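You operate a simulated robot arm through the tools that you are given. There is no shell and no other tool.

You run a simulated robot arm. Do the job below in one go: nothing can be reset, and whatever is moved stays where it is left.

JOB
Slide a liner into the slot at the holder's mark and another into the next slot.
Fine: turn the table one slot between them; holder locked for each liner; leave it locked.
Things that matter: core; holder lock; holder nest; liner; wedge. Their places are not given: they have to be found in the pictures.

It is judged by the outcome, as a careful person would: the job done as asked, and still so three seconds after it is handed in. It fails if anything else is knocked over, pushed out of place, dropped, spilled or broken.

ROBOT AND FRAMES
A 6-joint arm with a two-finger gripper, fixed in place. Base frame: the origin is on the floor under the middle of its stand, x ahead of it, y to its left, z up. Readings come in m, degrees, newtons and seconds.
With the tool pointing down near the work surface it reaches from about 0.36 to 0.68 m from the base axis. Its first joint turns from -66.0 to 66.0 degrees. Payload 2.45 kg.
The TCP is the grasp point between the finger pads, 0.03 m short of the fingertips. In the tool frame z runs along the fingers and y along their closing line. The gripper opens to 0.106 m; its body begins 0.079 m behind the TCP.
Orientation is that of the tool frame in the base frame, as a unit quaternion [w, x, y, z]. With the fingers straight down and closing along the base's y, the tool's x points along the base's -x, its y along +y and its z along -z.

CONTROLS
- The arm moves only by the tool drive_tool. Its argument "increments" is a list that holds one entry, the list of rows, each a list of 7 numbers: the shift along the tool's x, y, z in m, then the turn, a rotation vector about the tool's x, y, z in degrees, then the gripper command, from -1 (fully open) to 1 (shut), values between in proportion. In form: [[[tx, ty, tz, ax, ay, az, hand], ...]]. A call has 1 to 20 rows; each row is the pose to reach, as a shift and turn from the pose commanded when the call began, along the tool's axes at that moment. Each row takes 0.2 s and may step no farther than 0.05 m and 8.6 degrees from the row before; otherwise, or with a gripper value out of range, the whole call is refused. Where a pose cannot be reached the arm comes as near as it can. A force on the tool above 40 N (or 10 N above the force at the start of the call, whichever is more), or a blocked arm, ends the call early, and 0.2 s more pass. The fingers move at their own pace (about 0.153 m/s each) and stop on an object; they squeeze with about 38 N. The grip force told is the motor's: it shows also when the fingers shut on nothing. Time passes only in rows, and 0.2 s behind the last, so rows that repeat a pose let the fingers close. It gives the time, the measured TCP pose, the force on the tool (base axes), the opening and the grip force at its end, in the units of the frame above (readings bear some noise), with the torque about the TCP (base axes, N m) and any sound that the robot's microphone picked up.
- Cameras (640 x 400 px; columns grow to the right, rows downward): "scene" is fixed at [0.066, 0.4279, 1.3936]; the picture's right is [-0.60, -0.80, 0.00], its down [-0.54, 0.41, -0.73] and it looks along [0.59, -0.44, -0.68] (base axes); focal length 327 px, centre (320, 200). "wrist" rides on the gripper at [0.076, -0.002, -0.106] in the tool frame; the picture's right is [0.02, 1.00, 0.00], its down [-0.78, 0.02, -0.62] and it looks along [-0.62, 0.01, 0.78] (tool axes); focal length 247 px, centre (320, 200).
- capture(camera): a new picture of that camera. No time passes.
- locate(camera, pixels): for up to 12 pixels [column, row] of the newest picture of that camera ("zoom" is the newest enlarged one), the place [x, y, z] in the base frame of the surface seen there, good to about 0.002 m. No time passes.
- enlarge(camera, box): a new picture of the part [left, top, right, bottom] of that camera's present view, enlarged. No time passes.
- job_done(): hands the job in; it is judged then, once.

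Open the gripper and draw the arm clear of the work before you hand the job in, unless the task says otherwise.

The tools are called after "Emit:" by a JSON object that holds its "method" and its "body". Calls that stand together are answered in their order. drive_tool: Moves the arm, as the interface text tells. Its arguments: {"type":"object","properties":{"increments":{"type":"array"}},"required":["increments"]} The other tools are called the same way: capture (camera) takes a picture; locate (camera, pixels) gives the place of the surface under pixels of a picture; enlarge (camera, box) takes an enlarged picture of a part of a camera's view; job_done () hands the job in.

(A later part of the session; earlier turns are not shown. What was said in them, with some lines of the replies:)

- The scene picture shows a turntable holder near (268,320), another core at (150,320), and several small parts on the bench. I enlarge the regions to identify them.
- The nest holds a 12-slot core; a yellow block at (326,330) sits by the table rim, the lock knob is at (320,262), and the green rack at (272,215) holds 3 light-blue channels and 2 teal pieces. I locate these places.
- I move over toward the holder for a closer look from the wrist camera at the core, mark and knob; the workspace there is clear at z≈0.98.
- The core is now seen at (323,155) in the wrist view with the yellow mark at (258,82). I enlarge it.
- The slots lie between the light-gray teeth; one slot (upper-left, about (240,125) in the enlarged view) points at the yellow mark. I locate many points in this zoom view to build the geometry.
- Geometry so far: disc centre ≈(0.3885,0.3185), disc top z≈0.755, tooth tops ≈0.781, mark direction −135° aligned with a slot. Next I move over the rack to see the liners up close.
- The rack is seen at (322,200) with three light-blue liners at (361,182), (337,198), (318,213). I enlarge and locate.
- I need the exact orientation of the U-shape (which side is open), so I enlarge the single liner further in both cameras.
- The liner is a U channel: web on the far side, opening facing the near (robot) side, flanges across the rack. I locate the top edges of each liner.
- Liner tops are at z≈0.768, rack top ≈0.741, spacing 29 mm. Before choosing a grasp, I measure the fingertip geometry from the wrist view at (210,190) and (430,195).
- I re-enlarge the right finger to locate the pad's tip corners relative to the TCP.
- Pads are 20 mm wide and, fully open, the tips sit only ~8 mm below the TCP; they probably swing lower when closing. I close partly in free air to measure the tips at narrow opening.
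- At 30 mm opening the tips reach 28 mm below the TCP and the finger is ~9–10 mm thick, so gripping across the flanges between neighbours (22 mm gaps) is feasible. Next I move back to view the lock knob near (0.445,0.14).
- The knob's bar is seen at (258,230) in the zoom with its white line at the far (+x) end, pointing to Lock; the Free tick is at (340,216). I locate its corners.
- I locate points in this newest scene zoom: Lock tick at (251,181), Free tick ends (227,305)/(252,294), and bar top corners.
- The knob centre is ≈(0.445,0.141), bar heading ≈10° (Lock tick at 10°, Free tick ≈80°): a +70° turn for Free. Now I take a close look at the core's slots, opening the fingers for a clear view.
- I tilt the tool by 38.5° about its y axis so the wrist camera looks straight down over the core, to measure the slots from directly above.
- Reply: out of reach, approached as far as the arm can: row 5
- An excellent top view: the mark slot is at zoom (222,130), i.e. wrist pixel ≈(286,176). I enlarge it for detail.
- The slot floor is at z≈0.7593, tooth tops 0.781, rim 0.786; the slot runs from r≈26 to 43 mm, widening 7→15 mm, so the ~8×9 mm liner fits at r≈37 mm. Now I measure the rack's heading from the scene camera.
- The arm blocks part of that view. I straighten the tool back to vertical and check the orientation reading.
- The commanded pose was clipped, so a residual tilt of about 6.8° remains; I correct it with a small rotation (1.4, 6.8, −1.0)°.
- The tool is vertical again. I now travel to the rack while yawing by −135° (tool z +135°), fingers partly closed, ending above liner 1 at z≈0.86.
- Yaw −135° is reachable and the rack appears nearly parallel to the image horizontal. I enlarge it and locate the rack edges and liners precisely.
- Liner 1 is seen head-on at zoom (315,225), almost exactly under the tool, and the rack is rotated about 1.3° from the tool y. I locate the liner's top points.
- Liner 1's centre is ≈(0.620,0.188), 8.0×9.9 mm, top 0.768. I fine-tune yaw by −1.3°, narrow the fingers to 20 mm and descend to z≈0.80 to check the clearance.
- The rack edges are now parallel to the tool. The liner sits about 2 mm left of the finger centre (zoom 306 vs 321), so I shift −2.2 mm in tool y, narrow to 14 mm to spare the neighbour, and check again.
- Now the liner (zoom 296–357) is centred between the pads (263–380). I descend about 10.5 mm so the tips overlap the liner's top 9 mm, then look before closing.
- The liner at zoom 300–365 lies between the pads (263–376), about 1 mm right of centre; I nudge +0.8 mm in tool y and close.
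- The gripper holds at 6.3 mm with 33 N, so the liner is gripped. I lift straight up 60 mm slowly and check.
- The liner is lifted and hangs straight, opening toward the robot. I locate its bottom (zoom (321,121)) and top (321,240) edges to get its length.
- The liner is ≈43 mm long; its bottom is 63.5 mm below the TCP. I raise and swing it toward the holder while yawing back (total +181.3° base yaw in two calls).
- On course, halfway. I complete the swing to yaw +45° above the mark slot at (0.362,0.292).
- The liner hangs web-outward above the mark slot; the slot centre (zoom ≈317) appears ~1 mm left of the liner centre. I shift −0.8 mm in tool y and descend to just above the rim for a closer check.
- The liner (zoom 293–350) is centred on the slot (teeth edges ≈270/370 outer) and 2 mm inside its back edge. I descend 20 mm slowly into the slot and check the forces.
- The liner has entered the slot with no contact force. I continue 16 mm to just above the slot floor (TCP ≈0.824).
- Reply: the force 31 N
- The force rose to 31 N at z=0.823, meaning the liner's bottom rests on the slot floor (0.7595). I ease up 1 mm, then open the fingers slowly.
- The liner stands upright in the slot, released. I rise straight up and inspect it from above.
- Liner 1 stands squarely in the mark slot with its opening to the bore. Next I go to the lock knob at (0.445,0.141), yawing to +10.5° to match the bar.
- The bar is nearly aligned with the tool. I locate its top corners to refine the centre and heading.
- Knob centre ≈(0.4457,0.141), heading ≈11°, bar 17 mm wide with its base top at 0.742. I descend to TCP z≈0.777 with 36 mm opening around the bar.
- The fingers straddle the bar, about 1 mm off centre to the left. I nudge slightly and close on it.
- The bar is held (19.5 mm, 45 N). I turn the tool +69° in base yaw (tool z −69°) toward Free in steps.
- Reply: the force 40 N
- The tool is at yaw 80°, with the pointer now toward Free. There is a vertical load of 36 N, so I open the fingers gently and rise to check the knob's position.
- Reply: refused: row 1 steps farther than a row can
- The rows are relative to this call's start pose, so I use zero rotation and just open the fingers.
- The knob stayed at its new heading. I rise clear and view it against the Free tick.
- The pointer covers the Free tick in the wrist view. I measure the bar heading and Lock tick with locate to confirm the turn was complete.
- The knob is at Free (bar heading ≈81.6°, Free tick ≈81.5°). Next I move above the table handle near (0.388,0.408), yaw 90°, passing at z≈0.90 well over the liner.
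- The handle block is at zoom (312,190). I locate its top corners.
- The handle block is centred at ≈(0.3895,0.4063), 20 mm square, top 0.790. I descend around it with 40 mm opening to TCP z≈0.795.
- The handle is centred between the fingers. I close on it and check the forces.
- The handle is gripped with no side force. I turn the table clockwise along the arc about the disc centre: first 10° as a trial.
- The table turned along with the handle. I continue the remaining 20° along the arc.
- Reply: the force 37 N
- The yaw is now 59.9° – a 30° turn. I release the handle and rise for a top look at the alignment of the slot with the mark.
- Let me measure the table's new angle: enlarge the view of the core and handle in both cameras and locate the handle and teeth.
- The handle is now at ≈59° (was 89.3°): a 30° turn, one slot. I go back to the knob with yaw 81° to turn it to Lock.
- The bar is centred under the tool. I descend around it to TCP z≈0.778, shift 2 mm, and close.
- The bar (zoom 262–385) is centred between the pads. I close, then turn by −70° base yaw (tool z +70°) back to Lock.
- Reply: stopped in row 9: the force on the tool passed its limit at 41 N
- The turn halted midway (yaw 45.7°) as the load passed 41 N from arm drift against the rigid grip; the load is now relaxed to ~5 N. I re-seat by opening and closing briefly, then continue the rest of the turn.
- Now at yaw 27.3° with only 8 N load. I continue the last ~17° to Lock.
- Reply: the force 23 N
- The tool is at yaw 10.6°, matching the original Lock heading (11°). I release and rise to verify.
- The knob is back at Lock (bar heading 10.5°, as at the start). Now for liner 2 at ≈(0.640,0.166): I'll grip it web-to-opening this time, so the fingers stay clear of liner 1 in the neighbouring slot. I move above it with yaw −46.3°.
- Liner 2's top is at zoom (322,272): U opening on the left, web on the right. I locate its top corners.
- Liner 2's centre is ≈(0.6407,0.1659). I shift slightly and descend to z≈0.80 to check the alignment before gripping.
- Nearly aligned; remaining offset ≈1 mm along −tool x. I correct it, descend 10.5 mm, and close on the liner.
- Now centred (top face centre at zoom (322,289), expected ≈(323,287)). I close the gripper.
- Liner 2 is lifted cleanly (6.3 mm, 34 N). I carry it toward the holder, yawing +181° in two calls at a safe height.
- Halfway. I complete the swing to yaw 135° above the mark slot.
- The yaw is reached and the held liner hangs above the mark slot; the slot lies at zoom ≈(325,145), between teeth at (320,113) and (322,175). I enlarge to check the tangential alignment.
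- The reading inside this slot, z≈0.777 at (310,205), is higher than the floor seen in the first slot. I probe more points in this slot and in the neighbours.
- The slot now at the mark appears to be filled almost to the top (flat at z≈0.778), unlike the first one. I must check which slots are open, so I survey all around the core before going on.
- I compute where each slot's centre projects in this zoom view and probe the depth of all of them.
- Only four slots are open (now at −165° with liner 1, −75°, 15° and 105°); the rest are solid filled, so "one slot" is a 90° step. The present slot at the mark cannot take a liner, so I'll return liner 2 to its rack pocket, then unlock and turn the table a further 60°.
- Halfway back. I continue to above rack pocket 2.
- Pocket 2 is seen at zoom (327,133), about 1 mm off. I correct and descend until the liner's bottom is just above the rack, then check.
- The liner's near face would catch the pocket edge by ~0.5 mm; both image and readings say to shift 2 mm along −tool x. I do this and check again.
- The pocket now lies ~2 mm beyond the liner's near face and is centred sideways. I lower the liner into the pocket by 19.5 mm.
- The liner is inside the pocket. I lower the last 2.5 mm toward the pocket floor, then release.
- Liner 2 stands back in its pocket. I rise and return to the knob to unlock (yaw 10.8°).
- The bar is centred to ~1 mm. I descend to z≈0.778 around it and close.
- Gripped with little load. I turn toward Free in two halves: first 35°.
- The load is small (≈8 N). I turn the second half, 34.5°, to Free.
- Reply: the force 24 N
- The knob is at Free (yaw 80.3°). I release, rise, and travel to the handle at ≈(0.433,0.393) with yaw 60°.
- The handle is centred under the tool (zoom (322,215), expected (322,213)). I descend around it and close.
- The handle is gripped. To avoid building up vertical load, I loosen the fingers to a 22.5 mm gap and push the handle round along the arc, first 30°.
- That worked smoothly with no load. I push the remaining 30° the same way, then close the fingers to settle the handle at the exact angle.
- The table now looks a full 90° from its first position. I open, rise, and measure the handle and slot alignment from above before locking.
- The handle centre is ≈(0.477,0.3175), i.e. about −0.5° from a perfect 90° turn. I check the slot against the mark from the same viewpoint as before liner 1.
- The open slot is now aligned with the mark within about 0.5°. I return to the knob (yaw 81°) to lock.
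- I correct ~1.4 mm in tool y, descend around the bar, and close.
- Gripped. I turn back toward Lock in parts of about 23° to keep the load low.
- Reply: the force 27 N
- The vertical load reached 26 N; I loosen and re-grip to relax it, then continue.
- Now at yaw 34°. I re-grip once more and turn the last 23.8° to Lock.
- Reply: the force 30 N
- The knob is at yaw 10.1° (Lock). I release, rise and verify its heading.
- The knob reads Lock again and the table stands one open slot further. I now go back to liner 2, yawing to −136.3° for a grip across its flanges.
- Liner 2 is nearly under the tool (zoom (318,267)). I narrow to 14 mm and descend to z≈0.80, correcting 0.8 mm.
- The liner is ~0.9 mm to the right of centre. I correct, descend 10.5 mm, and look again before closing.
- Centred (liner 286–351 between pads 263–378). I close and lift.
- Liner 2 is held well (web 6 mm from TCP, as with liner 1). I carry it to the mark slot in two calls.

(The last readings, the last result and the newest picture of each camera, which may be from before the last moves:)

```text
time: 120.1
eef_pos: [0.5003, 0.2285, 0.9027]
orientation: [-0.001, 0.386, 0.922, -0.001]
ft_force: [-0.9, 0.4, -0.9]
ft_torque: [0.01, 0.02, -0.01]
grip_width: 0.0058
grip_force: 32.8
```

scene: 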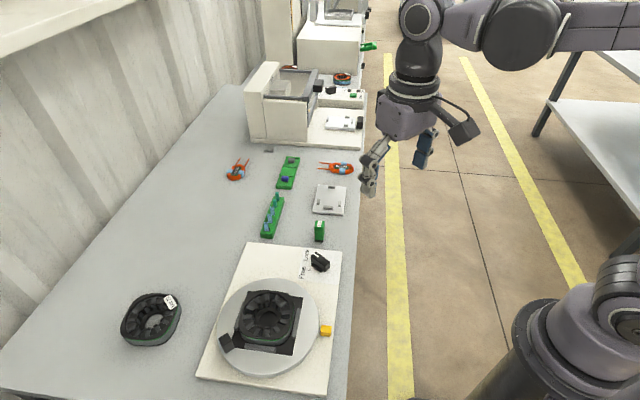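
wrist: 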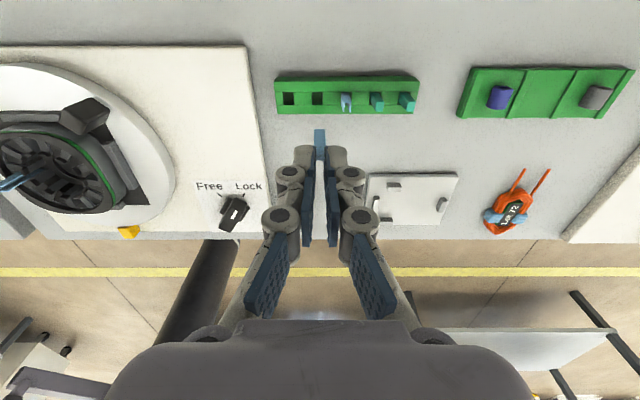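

Halfway. I complete the swing to yaw 45° above the mark slot.

Emit:
{"method": "drive_tool", "body": {"increments": [[[0.0129, -0.005, 0, 0, 0, -8.24, 1], [0.0258, -0.0099, 0, 0, 0, -16.48, 1], [0.0388, -0.0149, 0, 0, 0, -24.73, 1], [0.0517, -0.0198, 0, 0, 0, -32.97, 1], [0.0646, -0.0248, 0, 0, 0, -41.21, 1], [0.0775, -0.0297, 0, 0, 0, -49.45, 1], [0.0904, -0.0347, 0, 0, 0, -57.69, 1], [0.1033, -0.0396, 0, 0, 0, -65.93, 1], [0.1163, -0.0446, 0.001, 0, 0, -74.18, 1], [0.1292, -0.0495, 0.002, 0, 0, -82.42, 1], [0.1421, -0.0545, 0.003, 0, 0, -90.66, 1], [0.1421, -0.0545, 0.003, 0, 0, -90.66, 1]]]}}

Emit:
{"method": "capture", "body": {"camera": "wrist"}}

Emit:
{"method": "enlarge", "body": {"camera": "wrist", "box": [260, 80, 380, 180]}}

Emit:
{"method": "enlarge", "body": {"camera": "wrist", "box": [290, 80, 350, 140]}}

```text
time: 122.7
eef_pos: [0.3622, 0.2919, 0.8991]
orientation: [-0.001, -0.384, 0.923, -0.001]
ft_force: [-0.2, 0.6, 0.2]
ft_torque: [0.02, 0.03, 0.02]
grip_width: 0.0061
grip_force: 33.7
```

```text
taken
```

wrist: 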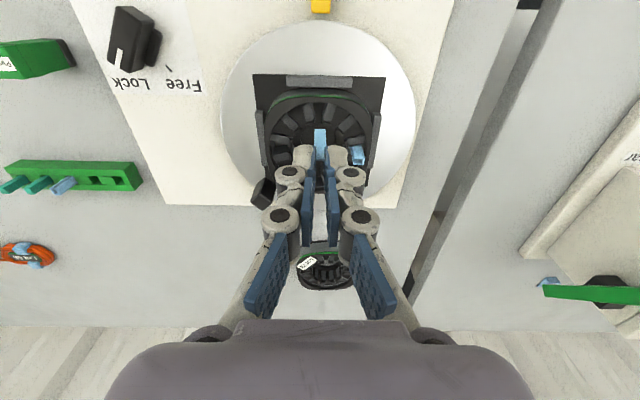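

```text
4.00 times, centred on (320, 130) of wrist
```

zoom: 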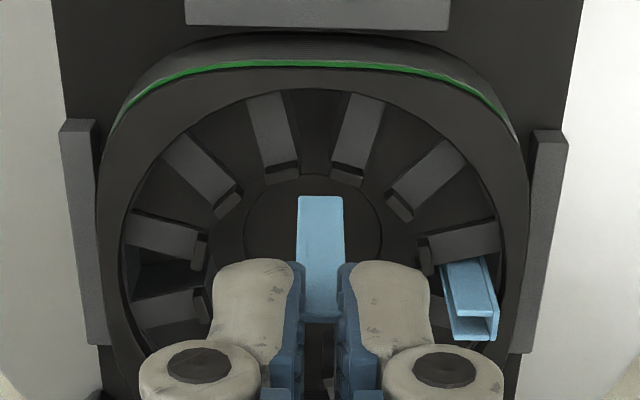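

```text
6.67 times, centred on (320, 110) of wrist
```

zoom: 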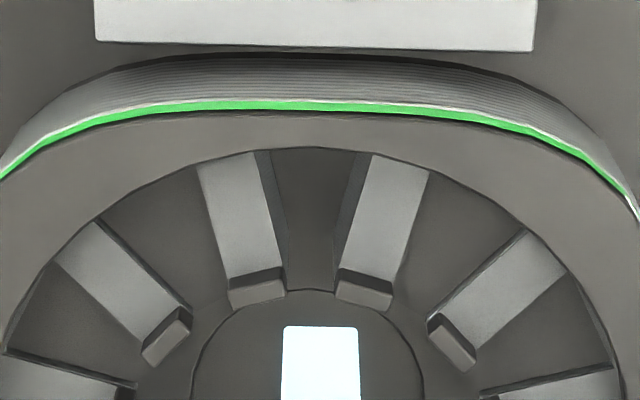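

The slot centre (zoom ≈314) is ~1.2 mm left of the liner's drop line. I shift −1.1 mm in tool y, descend to just above the rim, and re-check.

Emit:
{"method": "drive_tool", "body": {"increments": [[[0, -0.0011, 0.01, 0, 0, 0, 1], [0, -0.0011, 0.02, 0, 0, 0, 1], [0, -0.0011, 0.03, 0, 0, 0, 1], [0, -0.0011, 0.039, 0, 0, 0, 1], [0, -0.0011, 0.039, 0, 0, 0, 1]]]}}

Emit:
{"method": "capture", "body": {"camera": "wrist"}}

Emit:
{"method": "enlarge", "body": {"camera": "wrist", "box": [280, 90, 360, 170]}}

Emit:
{"method": "enlarge", "body": {"camera": "scene", "box": [245, 280, 315, 350]}}

```text
time: 123.9
eef_pos: [0.3632, 0.2909, 0.8592]
orientation: [-0.002, -0.382, 0.924, 0.0]
ft_force: [0.3, 0.0, -0.3]
ft_torque: [0.0, 0.02, 0.0]
grip_width: 0.006
grip_force: 33.2
```

```text
taken
```

wrist: 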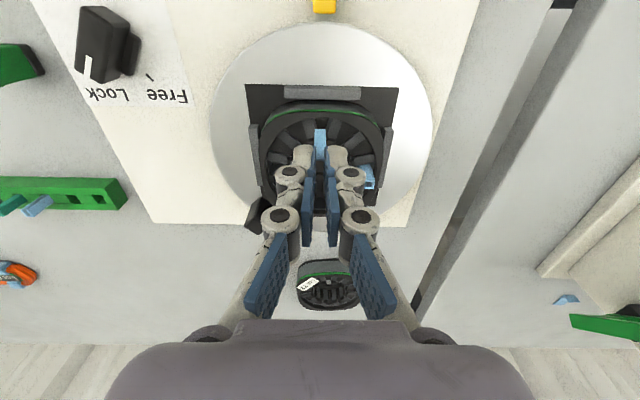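

```text
5.00 times, centred on (320, 130) of wrist
```

zoom: 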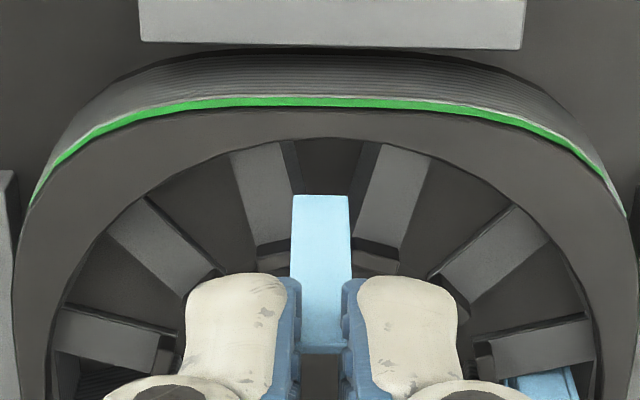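

```text
5.71 times, centred on (280, 315) of scene
```

zoom: 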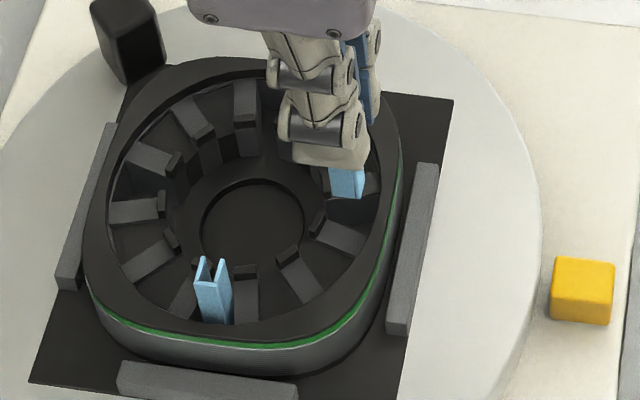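

The slot's mid-line (zoom ≈326) is now ~0.8 mm right of the liner (320.5). I shift +0.8 mm in tool y and re-check.

Emit:
{"method": "drive_tool", "body": {"increments": [[[0, 0.0008, 0, 0, 0, 0, 1], [0, 0.0008, 0, 0, 0, 0, 1]]]}}

Emit:
{"method": "enlarge", "body": {"camera": "wrist", "box": [280, 90, 360, 170]}}

```text
time: 124.5
eef_pos: [0.3641, 0.291, 0.8609]
orientation: [-0.001, -0.382, 0.924, 0.0]
ft_force: [0.2, -0.3, -0.2]
ft_torque: [0.02, 0.0, -0.02]
grip_width: 0.0059
grip_force: 33.9
```

```text
5.00 times, centred on (320, 130) of wrist
```

zoom: 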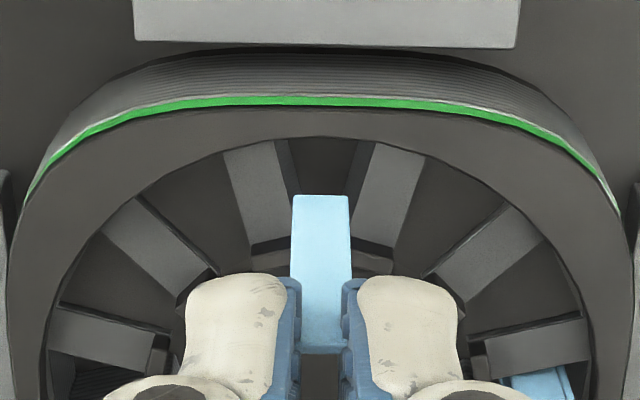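

The liner (291–350) now sits centrally over the slot (≈276/374 outer, 290/350 inner edges). I descend 20 mm into the slot.

Emit:
{"method": "drive_tool", "body": {"increments": [[[0, 0.0003, 0.004, 0, 0, 0, 1], [0, 0.0003, 0.008, 0, 0, 0, 1], [0, 0.0003, 0.012, 0, 0, 0, 1], [0, 0.0003, 0.016, 0, 0, 0, 1], [0, 0.0003, 0.02, 0, 0, 0, 1], [0, 0.0003, 0.02, 0, 0, 0, 1]]]}}

Emit:
{"method": "enlarge", "body": {"camera": "wrist", "box": [280, 90, 360, 170]}}

Emit:
{"method": "enlarge", "body": {"camera": "scene", "box": [245, 280, 315, 350]}}

```text
time: 125.9
eef_pos: [0.3625, 0.2927, 0.839]
orientation: [0.0, -0.383, 0.924, 0.0]
ft_force: [-1.1, -0.4, -0.3]
ft_torque: [-0.01, -0.01, 0.0]
grip_width: 0.0062
grip_force: 32.9
```

```text
5.00 times, centred on (320, 130) of wrist
```

zoom: 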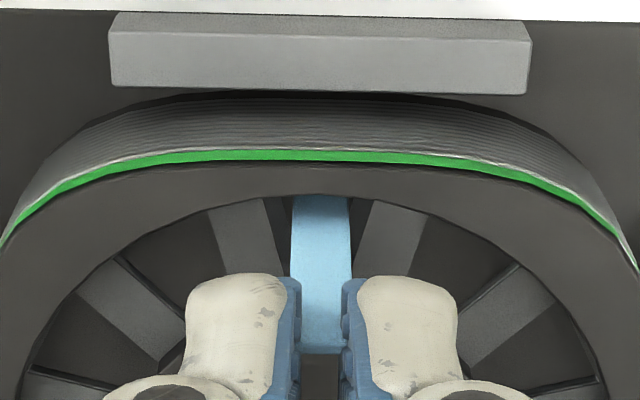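

```text
5.71 times, centred on (280, 315) of scene
```

zoom: 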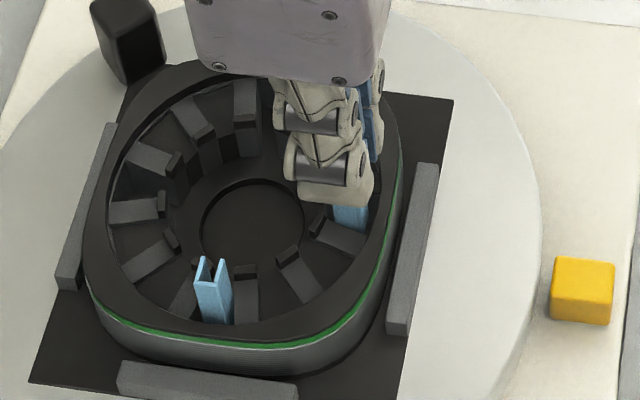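

The liner is entering the slot freely with no force. I lower it the last ~15 mm to the floor.

Emit:
{"method": "drive_tool", "body": {"increments": [[[0, 0, 0.004, 0, 0, 0, 1], [0, 0, 0.008, 0, 0, 0, 1], [0, 0, 0.011, 0, 0, 0, 1], [0, 0, 0.0135, 0, 0, 0, 1], [0, 0, 0.015, 0, 0, 0, 1], [0, 0, 0.015, 0, 0, 0, 1]]]}}

Emit:
{"method": "enlarge", "body": {"camera": "wrist", "box": [280, 90, 360, 170]}}

```text
time: 127.3
eef_pos: [0.3637, 0.2927, 0.8252]
orientation: [-0.001, -0.383, 0.924, -0.001]
ft_force: [-0.4, -0.3, 3.7]
ft_torque: [0.01, 0.03, -0.03]
grip_width: 0.006
grip_force: 33.2
```

```text
5.00 times, centred on (320, 130) of wrist
```

zoom: 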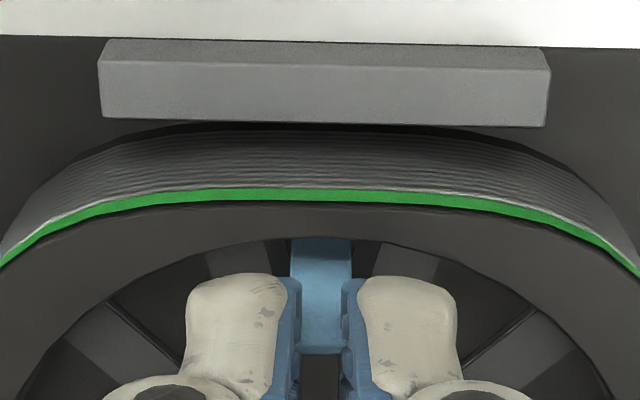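

Just touching (3.7 N). I lower another 1.5 mm to be sure it rests on the floor, ease off, then release.

Emit:
{"method": "drive_tool", "body": {"increments": [[[0, 0, 0.0008, 0, 0, 0, 1], [0, 0, 0.0015, 0, 0, 0, 1], [0, 0, 0.0015, 0, 0, 0, 1]]]}}

```text
time: 128.1
eef_pos: [0.3617, 0.2933, 0.8239]
orientation: [0.001, -0.383, 0.924, 0.001]
ft_force: [1.3, 1.0, 32.7]
ft_torque: [0.0, -0.02, -0.05]
grip_width: 0.0059
grip_force: 33.1
```

The floor is reached (33 N at z=0.824). I ease up 1 mm and open the fingers slowly.

Emit:
{"method": "drive_tool", "body": {"increments": [[[0, 0, -0.001, 0, 0, 0, 1], [0, 0, -0.001, 0, 0, 0, 1], [0, 0, -0.001, 0, 0, 0, 0.85], [0, 0, -0.001, 0, 0, 0, 0.75], [0, 0, -0.001, 0, 0, 0, 0.65], [0, 0, -0.001, 0, 0, 0, 0.65]]]}}

Emit:
{"method": "enlarge", "body": {"camera": "wrist", "box": [280, 90, 360, 170]}}

```text
time: 129.5
eef_pos: [0.3613, 0.2945, 0.8244]
orientation: [-0.001, -0.382, 0.924, 0.0]
ft_force: [0.1, -0.1, -0.2]
ft_torque: [0.0, 0.0, 0.04]
grip_width: 0.0186
grip_force: 0.0
```

```text
5.00 times, centred on (320, 130) of wrist
```

zoom: 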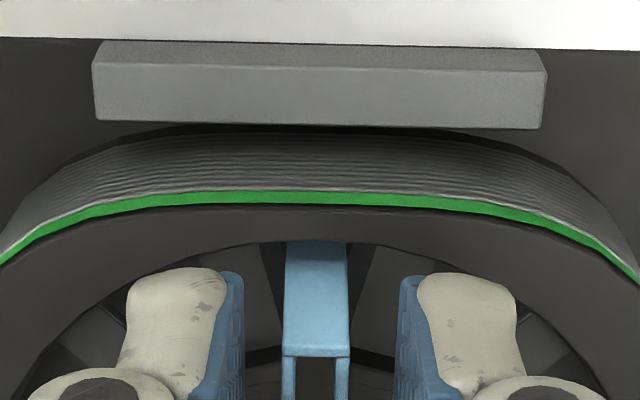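

The liner is released and stands upright, clear of both pads. I rise straight up and inspect.

Emit:
{"method": "drive_tool", "body": {"increments": [[[0, 0, -0.01, 0, 0, 0, 0.65], [0, 0, -0.03, 0, 0, 0, 0.65], [0, 0, -0.055, 0, 0, 0, 0.4], [0, 0, -0.085, 0, 0, 0, 0]]]}}

Emit:
{"method": "capture", "body": {"camera": "wrist"}}

Emit:
{"method": "enlarge", "body": {"camera": "wrist", "box": [260, 70, 380, 180]}}

Emit:
{"method": "enlarge", "body": {"camera": "scene", "box": [245, 280, 315, 350]}}

```text
time: 130.5
eef_pos: [0.364, 0.2914, 0.91]
orientation: [-0.001, -0.383, 0.924, 0.0]
ft_force: [-0.5, -0.4, -0.3]
ft_torque: [0.0, 0.01, 0.02]
grip_width: 0.053
grip_force: 0.1
```

```text
taken
```

wrist: 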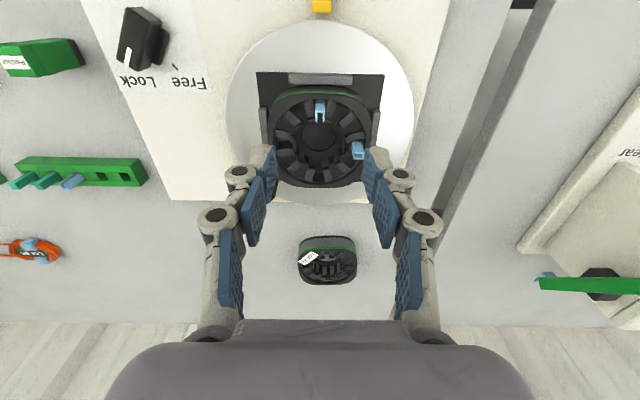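

```text
3.64 times, centred on (320, 125) of wrist
```

zoom: 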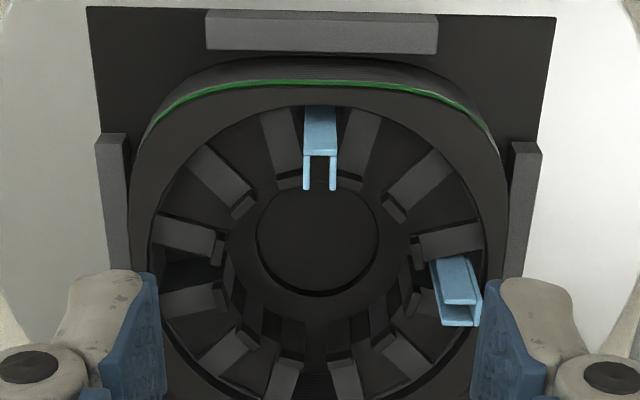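

```text
5.71 times, centred on (280, 315) of scene
```

zoom: 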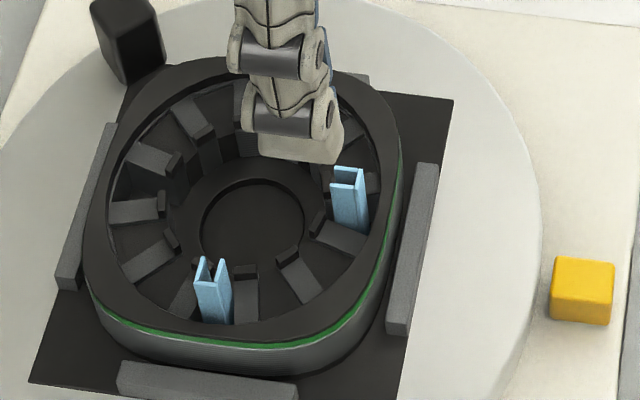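

Both liners stand upright in their slots, openings to the bore, table at the mark. To be sure the lock is holding, I'll make a very gentle nudge test on the handle; first I move above it.

Emit:
{"method": "drive_tool", "body": {"increments": [[[-0.0141, -0.0088, 0, 0, 0, 6.43, 0.3], [-0.0281, -0.0175, 0, 0, 0, 12.86, 0.3], [-0.0422, -0.0263, 0, 0, 0, 19.29, 0.3], [-0.0562, -0.0351, 0, 0, 0, 25.71, 0.3], [-0.0703, -0.0439, 0, 0, 0, 32.14, 0.3], [-0.0843, -0.0526, 0.01, 0, 0, 38.57, 0.3], [-0.0984, -0.0614, 0.025, 0, 0, 45, 0.3], [-0.0984, -0.0614, 0.025, 0, 0, 45, 0.3]]]}}

Emit:
{"method": "capture", "body": {"camera": "wrist"}}

Emit:
{"method": "enlarge", "body": {"camera": "wrist", "box": [250, 50, 390, 190]}}

```text
time: 132.3
eef_pos: [0.4768, 0.3192, 0.8852]
orientation: [-0.001, 0.001, 1.0, 0.0]
ft_force: [-0.1, -0.3, -0.7]
ft_torque: [0.03, 0.0, 0.03]
grip_width: 0.0371
grip_force: 0.0
```

```text
taken
```

wrist: 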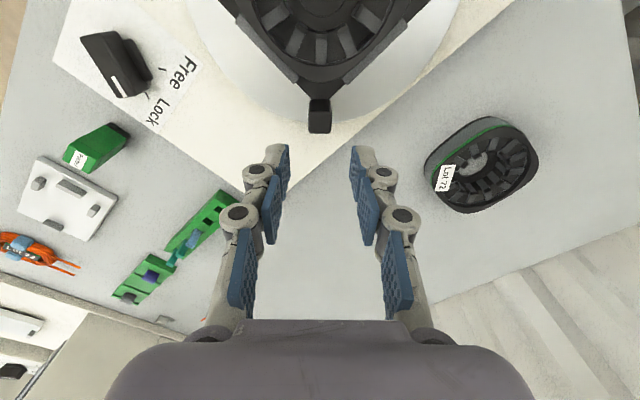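

```text
2.86 times, centred on (320, 120) of wrist
```

zoom: 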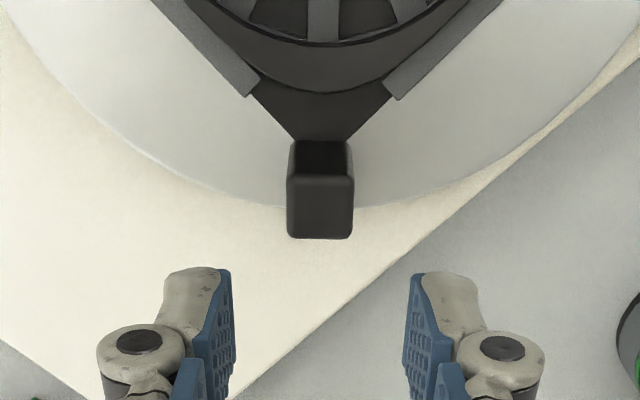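

The handle is centred beneath. I descend around it with a 28 mm gap (no contact).

Emit:
{"method": "drive_tool", "body": {"increments": [[[0, 0, 0.03, 0, 0, 0, 0.3], [0, 0, 0.055, 0, 0, 0, 0.3], [0, 0, 0.075, 0, 0, 0, 0.4], [0, 0, 0.09, 0, 0, 0, 0.47], [0, 0, 0.09, 0, 0, 0, 0.47]]]}}

Emit:
{"method": "capture", "body": {"camera": "wrist"}}

Emit:
{"method": "enlarge", "body": {"camera": "wrist", "box": [250, 80, 390, 220]}}

```text
time: 133.5
eef_pos: [0.4747, 0.3177, 0.7922]
orientation: [0.0, 0.0, 1.0, 0.001]
ft_force: [-0.8, 0.0, -0.2]
ft_torque: [0.0, -0.03, 0.0]
grip_width: 0.0283
grip_force: 0.1
```

```text
taken
```

wrist: 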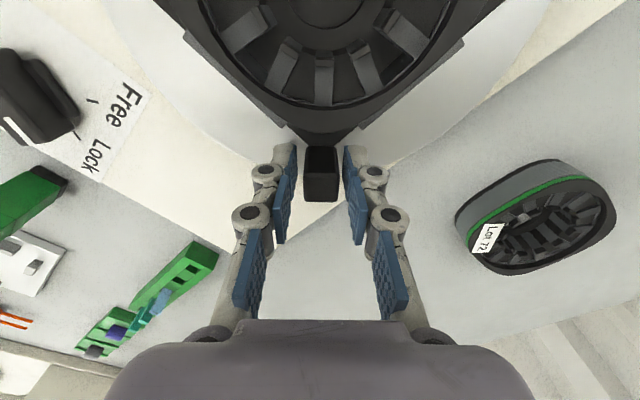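

```text
2.86 times, centred on (320, 150) of wrist
```

zoom: 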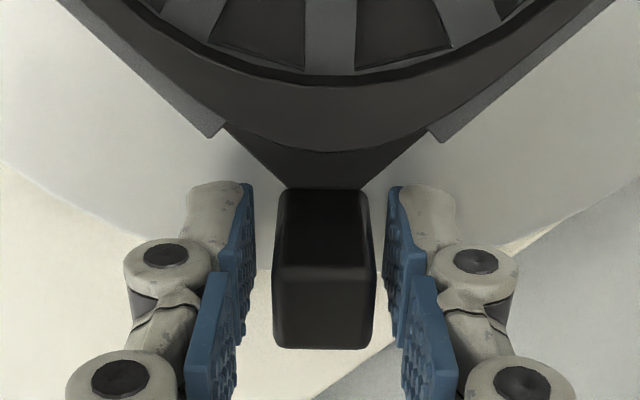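

The handle has ~4 mm clearance on each side. I move +y by 4 mm, then 1.5 mm more in small steps, watching the force.

Emit:
{"method": "drive_tool", "body": {"increments": [[[0, 0.002, 0, 0, 0, 0, 0.47], [0, 0.004, 0, 0, 0, 0, 0.47], [0, 0.0045, 0, 0, 0, 0, 0.47], [0, 0.005, 0, 0, 0, 0, 0.47], [0, 0.005, 0, 0, 0, 0, 0.47]]]}}

Emit:
{"method": "enlarge", "body": {"camera": "wrist", "box": [250, 80, 390, 220]}}

```text
time: 134.7
eef_pos: [0.4753, 0.3232, 0.7949]
orientation: [-0.001, 0.0, 1.0, -0.001]
ft_force: [-0.4, -1.8, -0.1]
ft_torque: [-0.02, 0.05, -0.01]
grip_width: 0.0291
grip_force: 0.6
```

```text
2.86 times, centred on (320, 150) of wrist
```

zoom: 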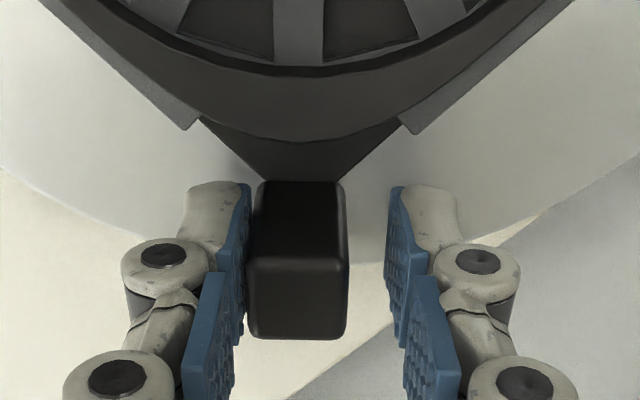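

Contact is made (−1.8 N). I note the handle's position in the scene view, then press 1.5 mm further to see whether the force rises (locked) or the handle moves (free).

Emit:
{"method": "enlarge", "body": {"camera": "scene", "box": [225, 270, 285, 320]}}

Emit:
{"method": "drive_tool", "body": {"increments": [[[0, 0.0005, 0, 0, 0, 0, 0.47], [0, 0.001, 0, 0, 0, 0, 0.47], [0, 0.0015, 0, 0, 0, 0, 0.47], [0, 0.0015, 0, 0, 0, 0, 0.47]]]}}

Emit:
{"method": "enlarge", "body": {"camera": "scene", "box": [225, 270, 285, 320]}}

```text
8.00 times, centred on (255, 295) of scene
```

zoom: 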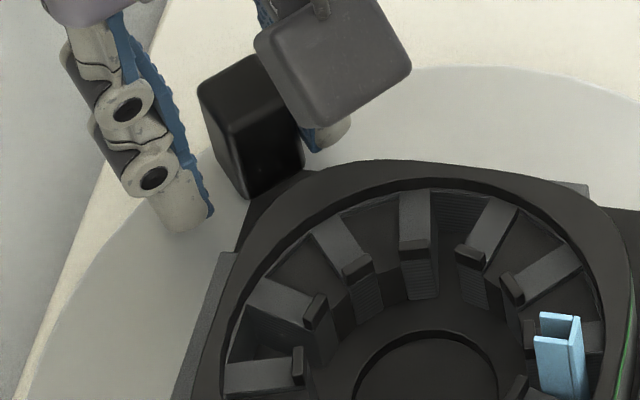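

```text
time: 135.7
eef_pos: [0.4754, 0.3257, 0.794]
orientation: [-0.001, 0.0, 1.0, -0.002]
ft_force: [-1.0, -5.2, -2.2]
ft_torque: [-0.08, -0.01, 0.04]
grip_width: 0.0315
grip_force: 2.2
```

```text
8.00 times, centred on (255, 295) of scene
```

zoom: 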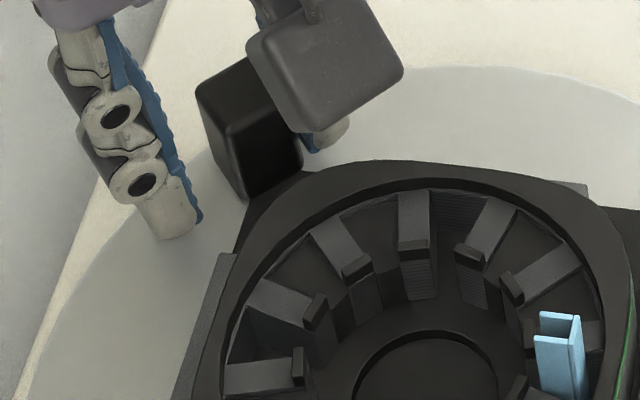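

The reaction grew to 5 N, the finger was pushed back, and the core and liner stayed put in the picture – the table is locked. I back off to centre and rise away.

Emit:
{"method": "drive_tool", "body": {"increments": [[[0, -0.003, 0, 0, 0, 0, 0.47], [0, -0.0062, 0, 0, 0, 0, 0.4], [0, -0.0062, 0, 0, 0, 0, 0.3], [0, -0.0062, -0.03, 0, 0, 0, 0.3], [0, -0.0062, -0.07, 0, 0, 0, 0], [0, -0.0062, -0.115, 0, 0, 0, -0.5], [0, -0.0062, -0.15, 0, 0, 0, -1]]]}}

Emit:
{"method": "capture", "body": {"camera": "scene"}}

Emit:
{"method": "enlarge", "body": {"camera": "scene", "box": [190, 235, 350, 390]}}

```text
time: 137.3
eef_pos: [0.4759, 0.3198, 0.9455]
orientation: [-0.001, 0.0, 1.0, 0.0]
ft_force: [-0.9, 0.3, -0.1]
ft_torque: [0.01, 0.0, 0.0]
grip_width: 0.1058
grip_force: 0.1
```

```text
taken
```

scene: 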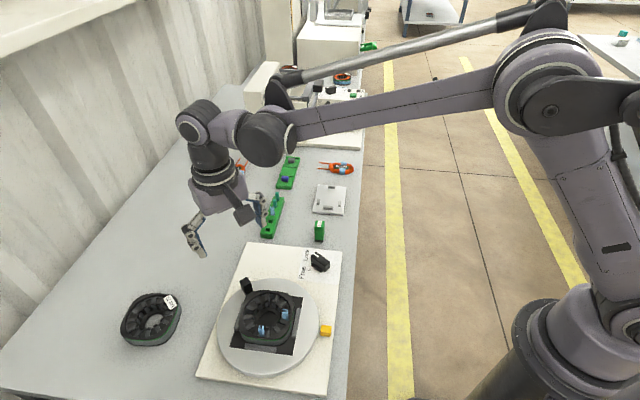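

```text
2.58 times, centred on (270, 312) of scene
```

zoom: 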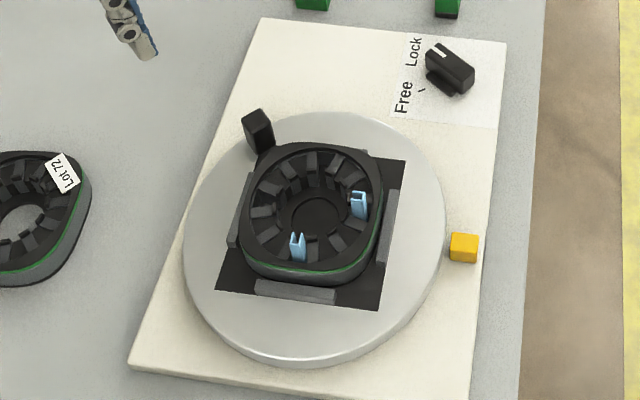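

Both liners stand in their slots and the knob reads Lock. I raise the arm clear and back toward its starting place, then take a last look.

Emit:
{"method": "drive_tool", "body": {"increments": [[[0.015, -0.025, -0.025, 0, 0, 0, -1], [0.03, -0.05, -0.05, 0, 0, 0, -1], [0.05, -0.08, -0.075, 0, 0, 0, -1], [0.07, -0.11, -0.1, 0, 0, 0, -1], [0.095, -0.14, -0.115, 0, 0, 0, -1], [0.12, -0.17, -0.12, 0, 0, 0, -1], [0.14, -0.2, -0.12, 0, 0, 0, -1], [0.14, -0.2, -0.12, 0, 0, 0, -1]]]}}

Emit:
{"method": "capture", "body": {"camera": "scene"}}

Emit:
{"method": "enlarge", "body": {"camera": "scene", "box": [210, 140, 370, 250]}}

Emit:
{"method": "enlarge", "body": {"camera": "scene", "box": [230, 235, 350, 355]}}

```text
time: 139.1
eef_pos: [0.3342, 0.1175, 1.0669]
orientation: [-0.001, 0.001, 1.0, 0.0]
ft_force: [0.0, -0.1, -0.2]
ft_torque: [-0.01, 0.01, 0.03]
grip_width: 0.1059
grip_force: 0.1
```

```text
taken
```

scene: 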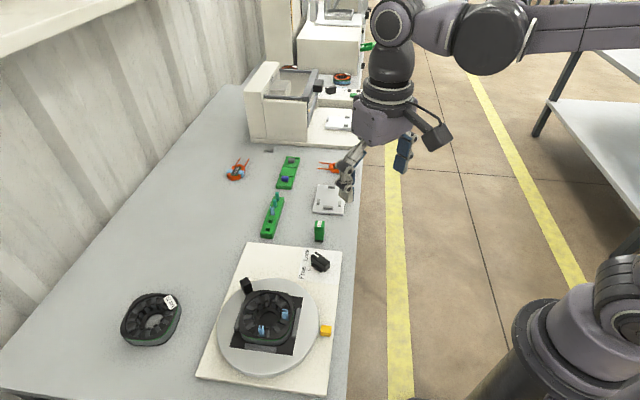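

```text
3.64 times, centred on (290, 195) of scene
```

zoom: 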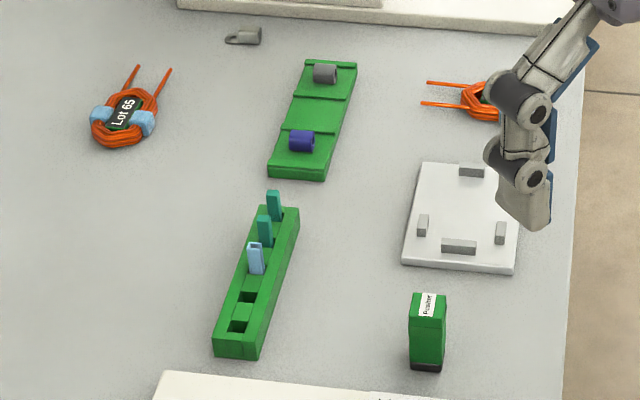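

```text
3.33 times, centred on (290, 295) of scene
```

zoom: 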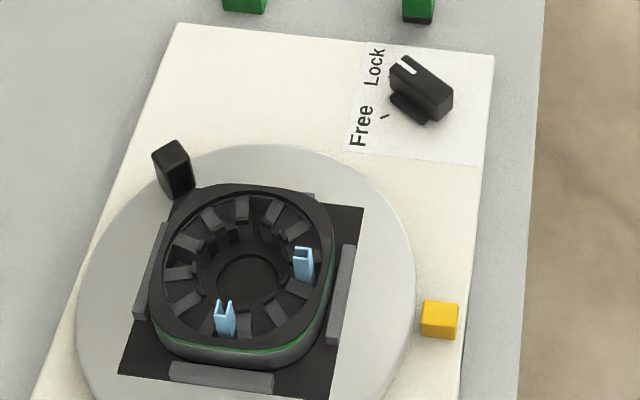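

The final picture shows both liners upright in adjacent open slots, the knob at Lock, the rack, pusher and other parts undisturbed, and the arm clear with the gripper open. I hand the job in.

Emit:
{"method": "job_done", "body": {}}

```text
The job is handed in.
```

Both liners are seated in the core, each on its slot floor with the open side facing the bore. The table is one open slot on from where it started, the lock is on, and the arm is clear with the gripper open. I handed the job in; no verdict has come back.

- **What "one slot" meant here:** the core has 12 slots, but only four are open, 90° apart, and the other eight are filled. So I took "one slot" as a 90° step.
- **A detour along the way:** I first turned the table only 30° and locked it, then found a filled slot at the mark. I put the second liner back in its rack pocket and unlocked the table. Then I turned it the other 60°, locked it again, and fitted the liner.
- **Lock check:** the knob points at Lock, and a light push on the handle (about 5 N) did not move the table. The second slot lines up with the mark to within about half a degree.
- **Liner height:** the liners stand about 16 mm above the core's rim, because they are about 43 mm long and the slots are shallower than that.

Nothing else was knocked over or left out of place.
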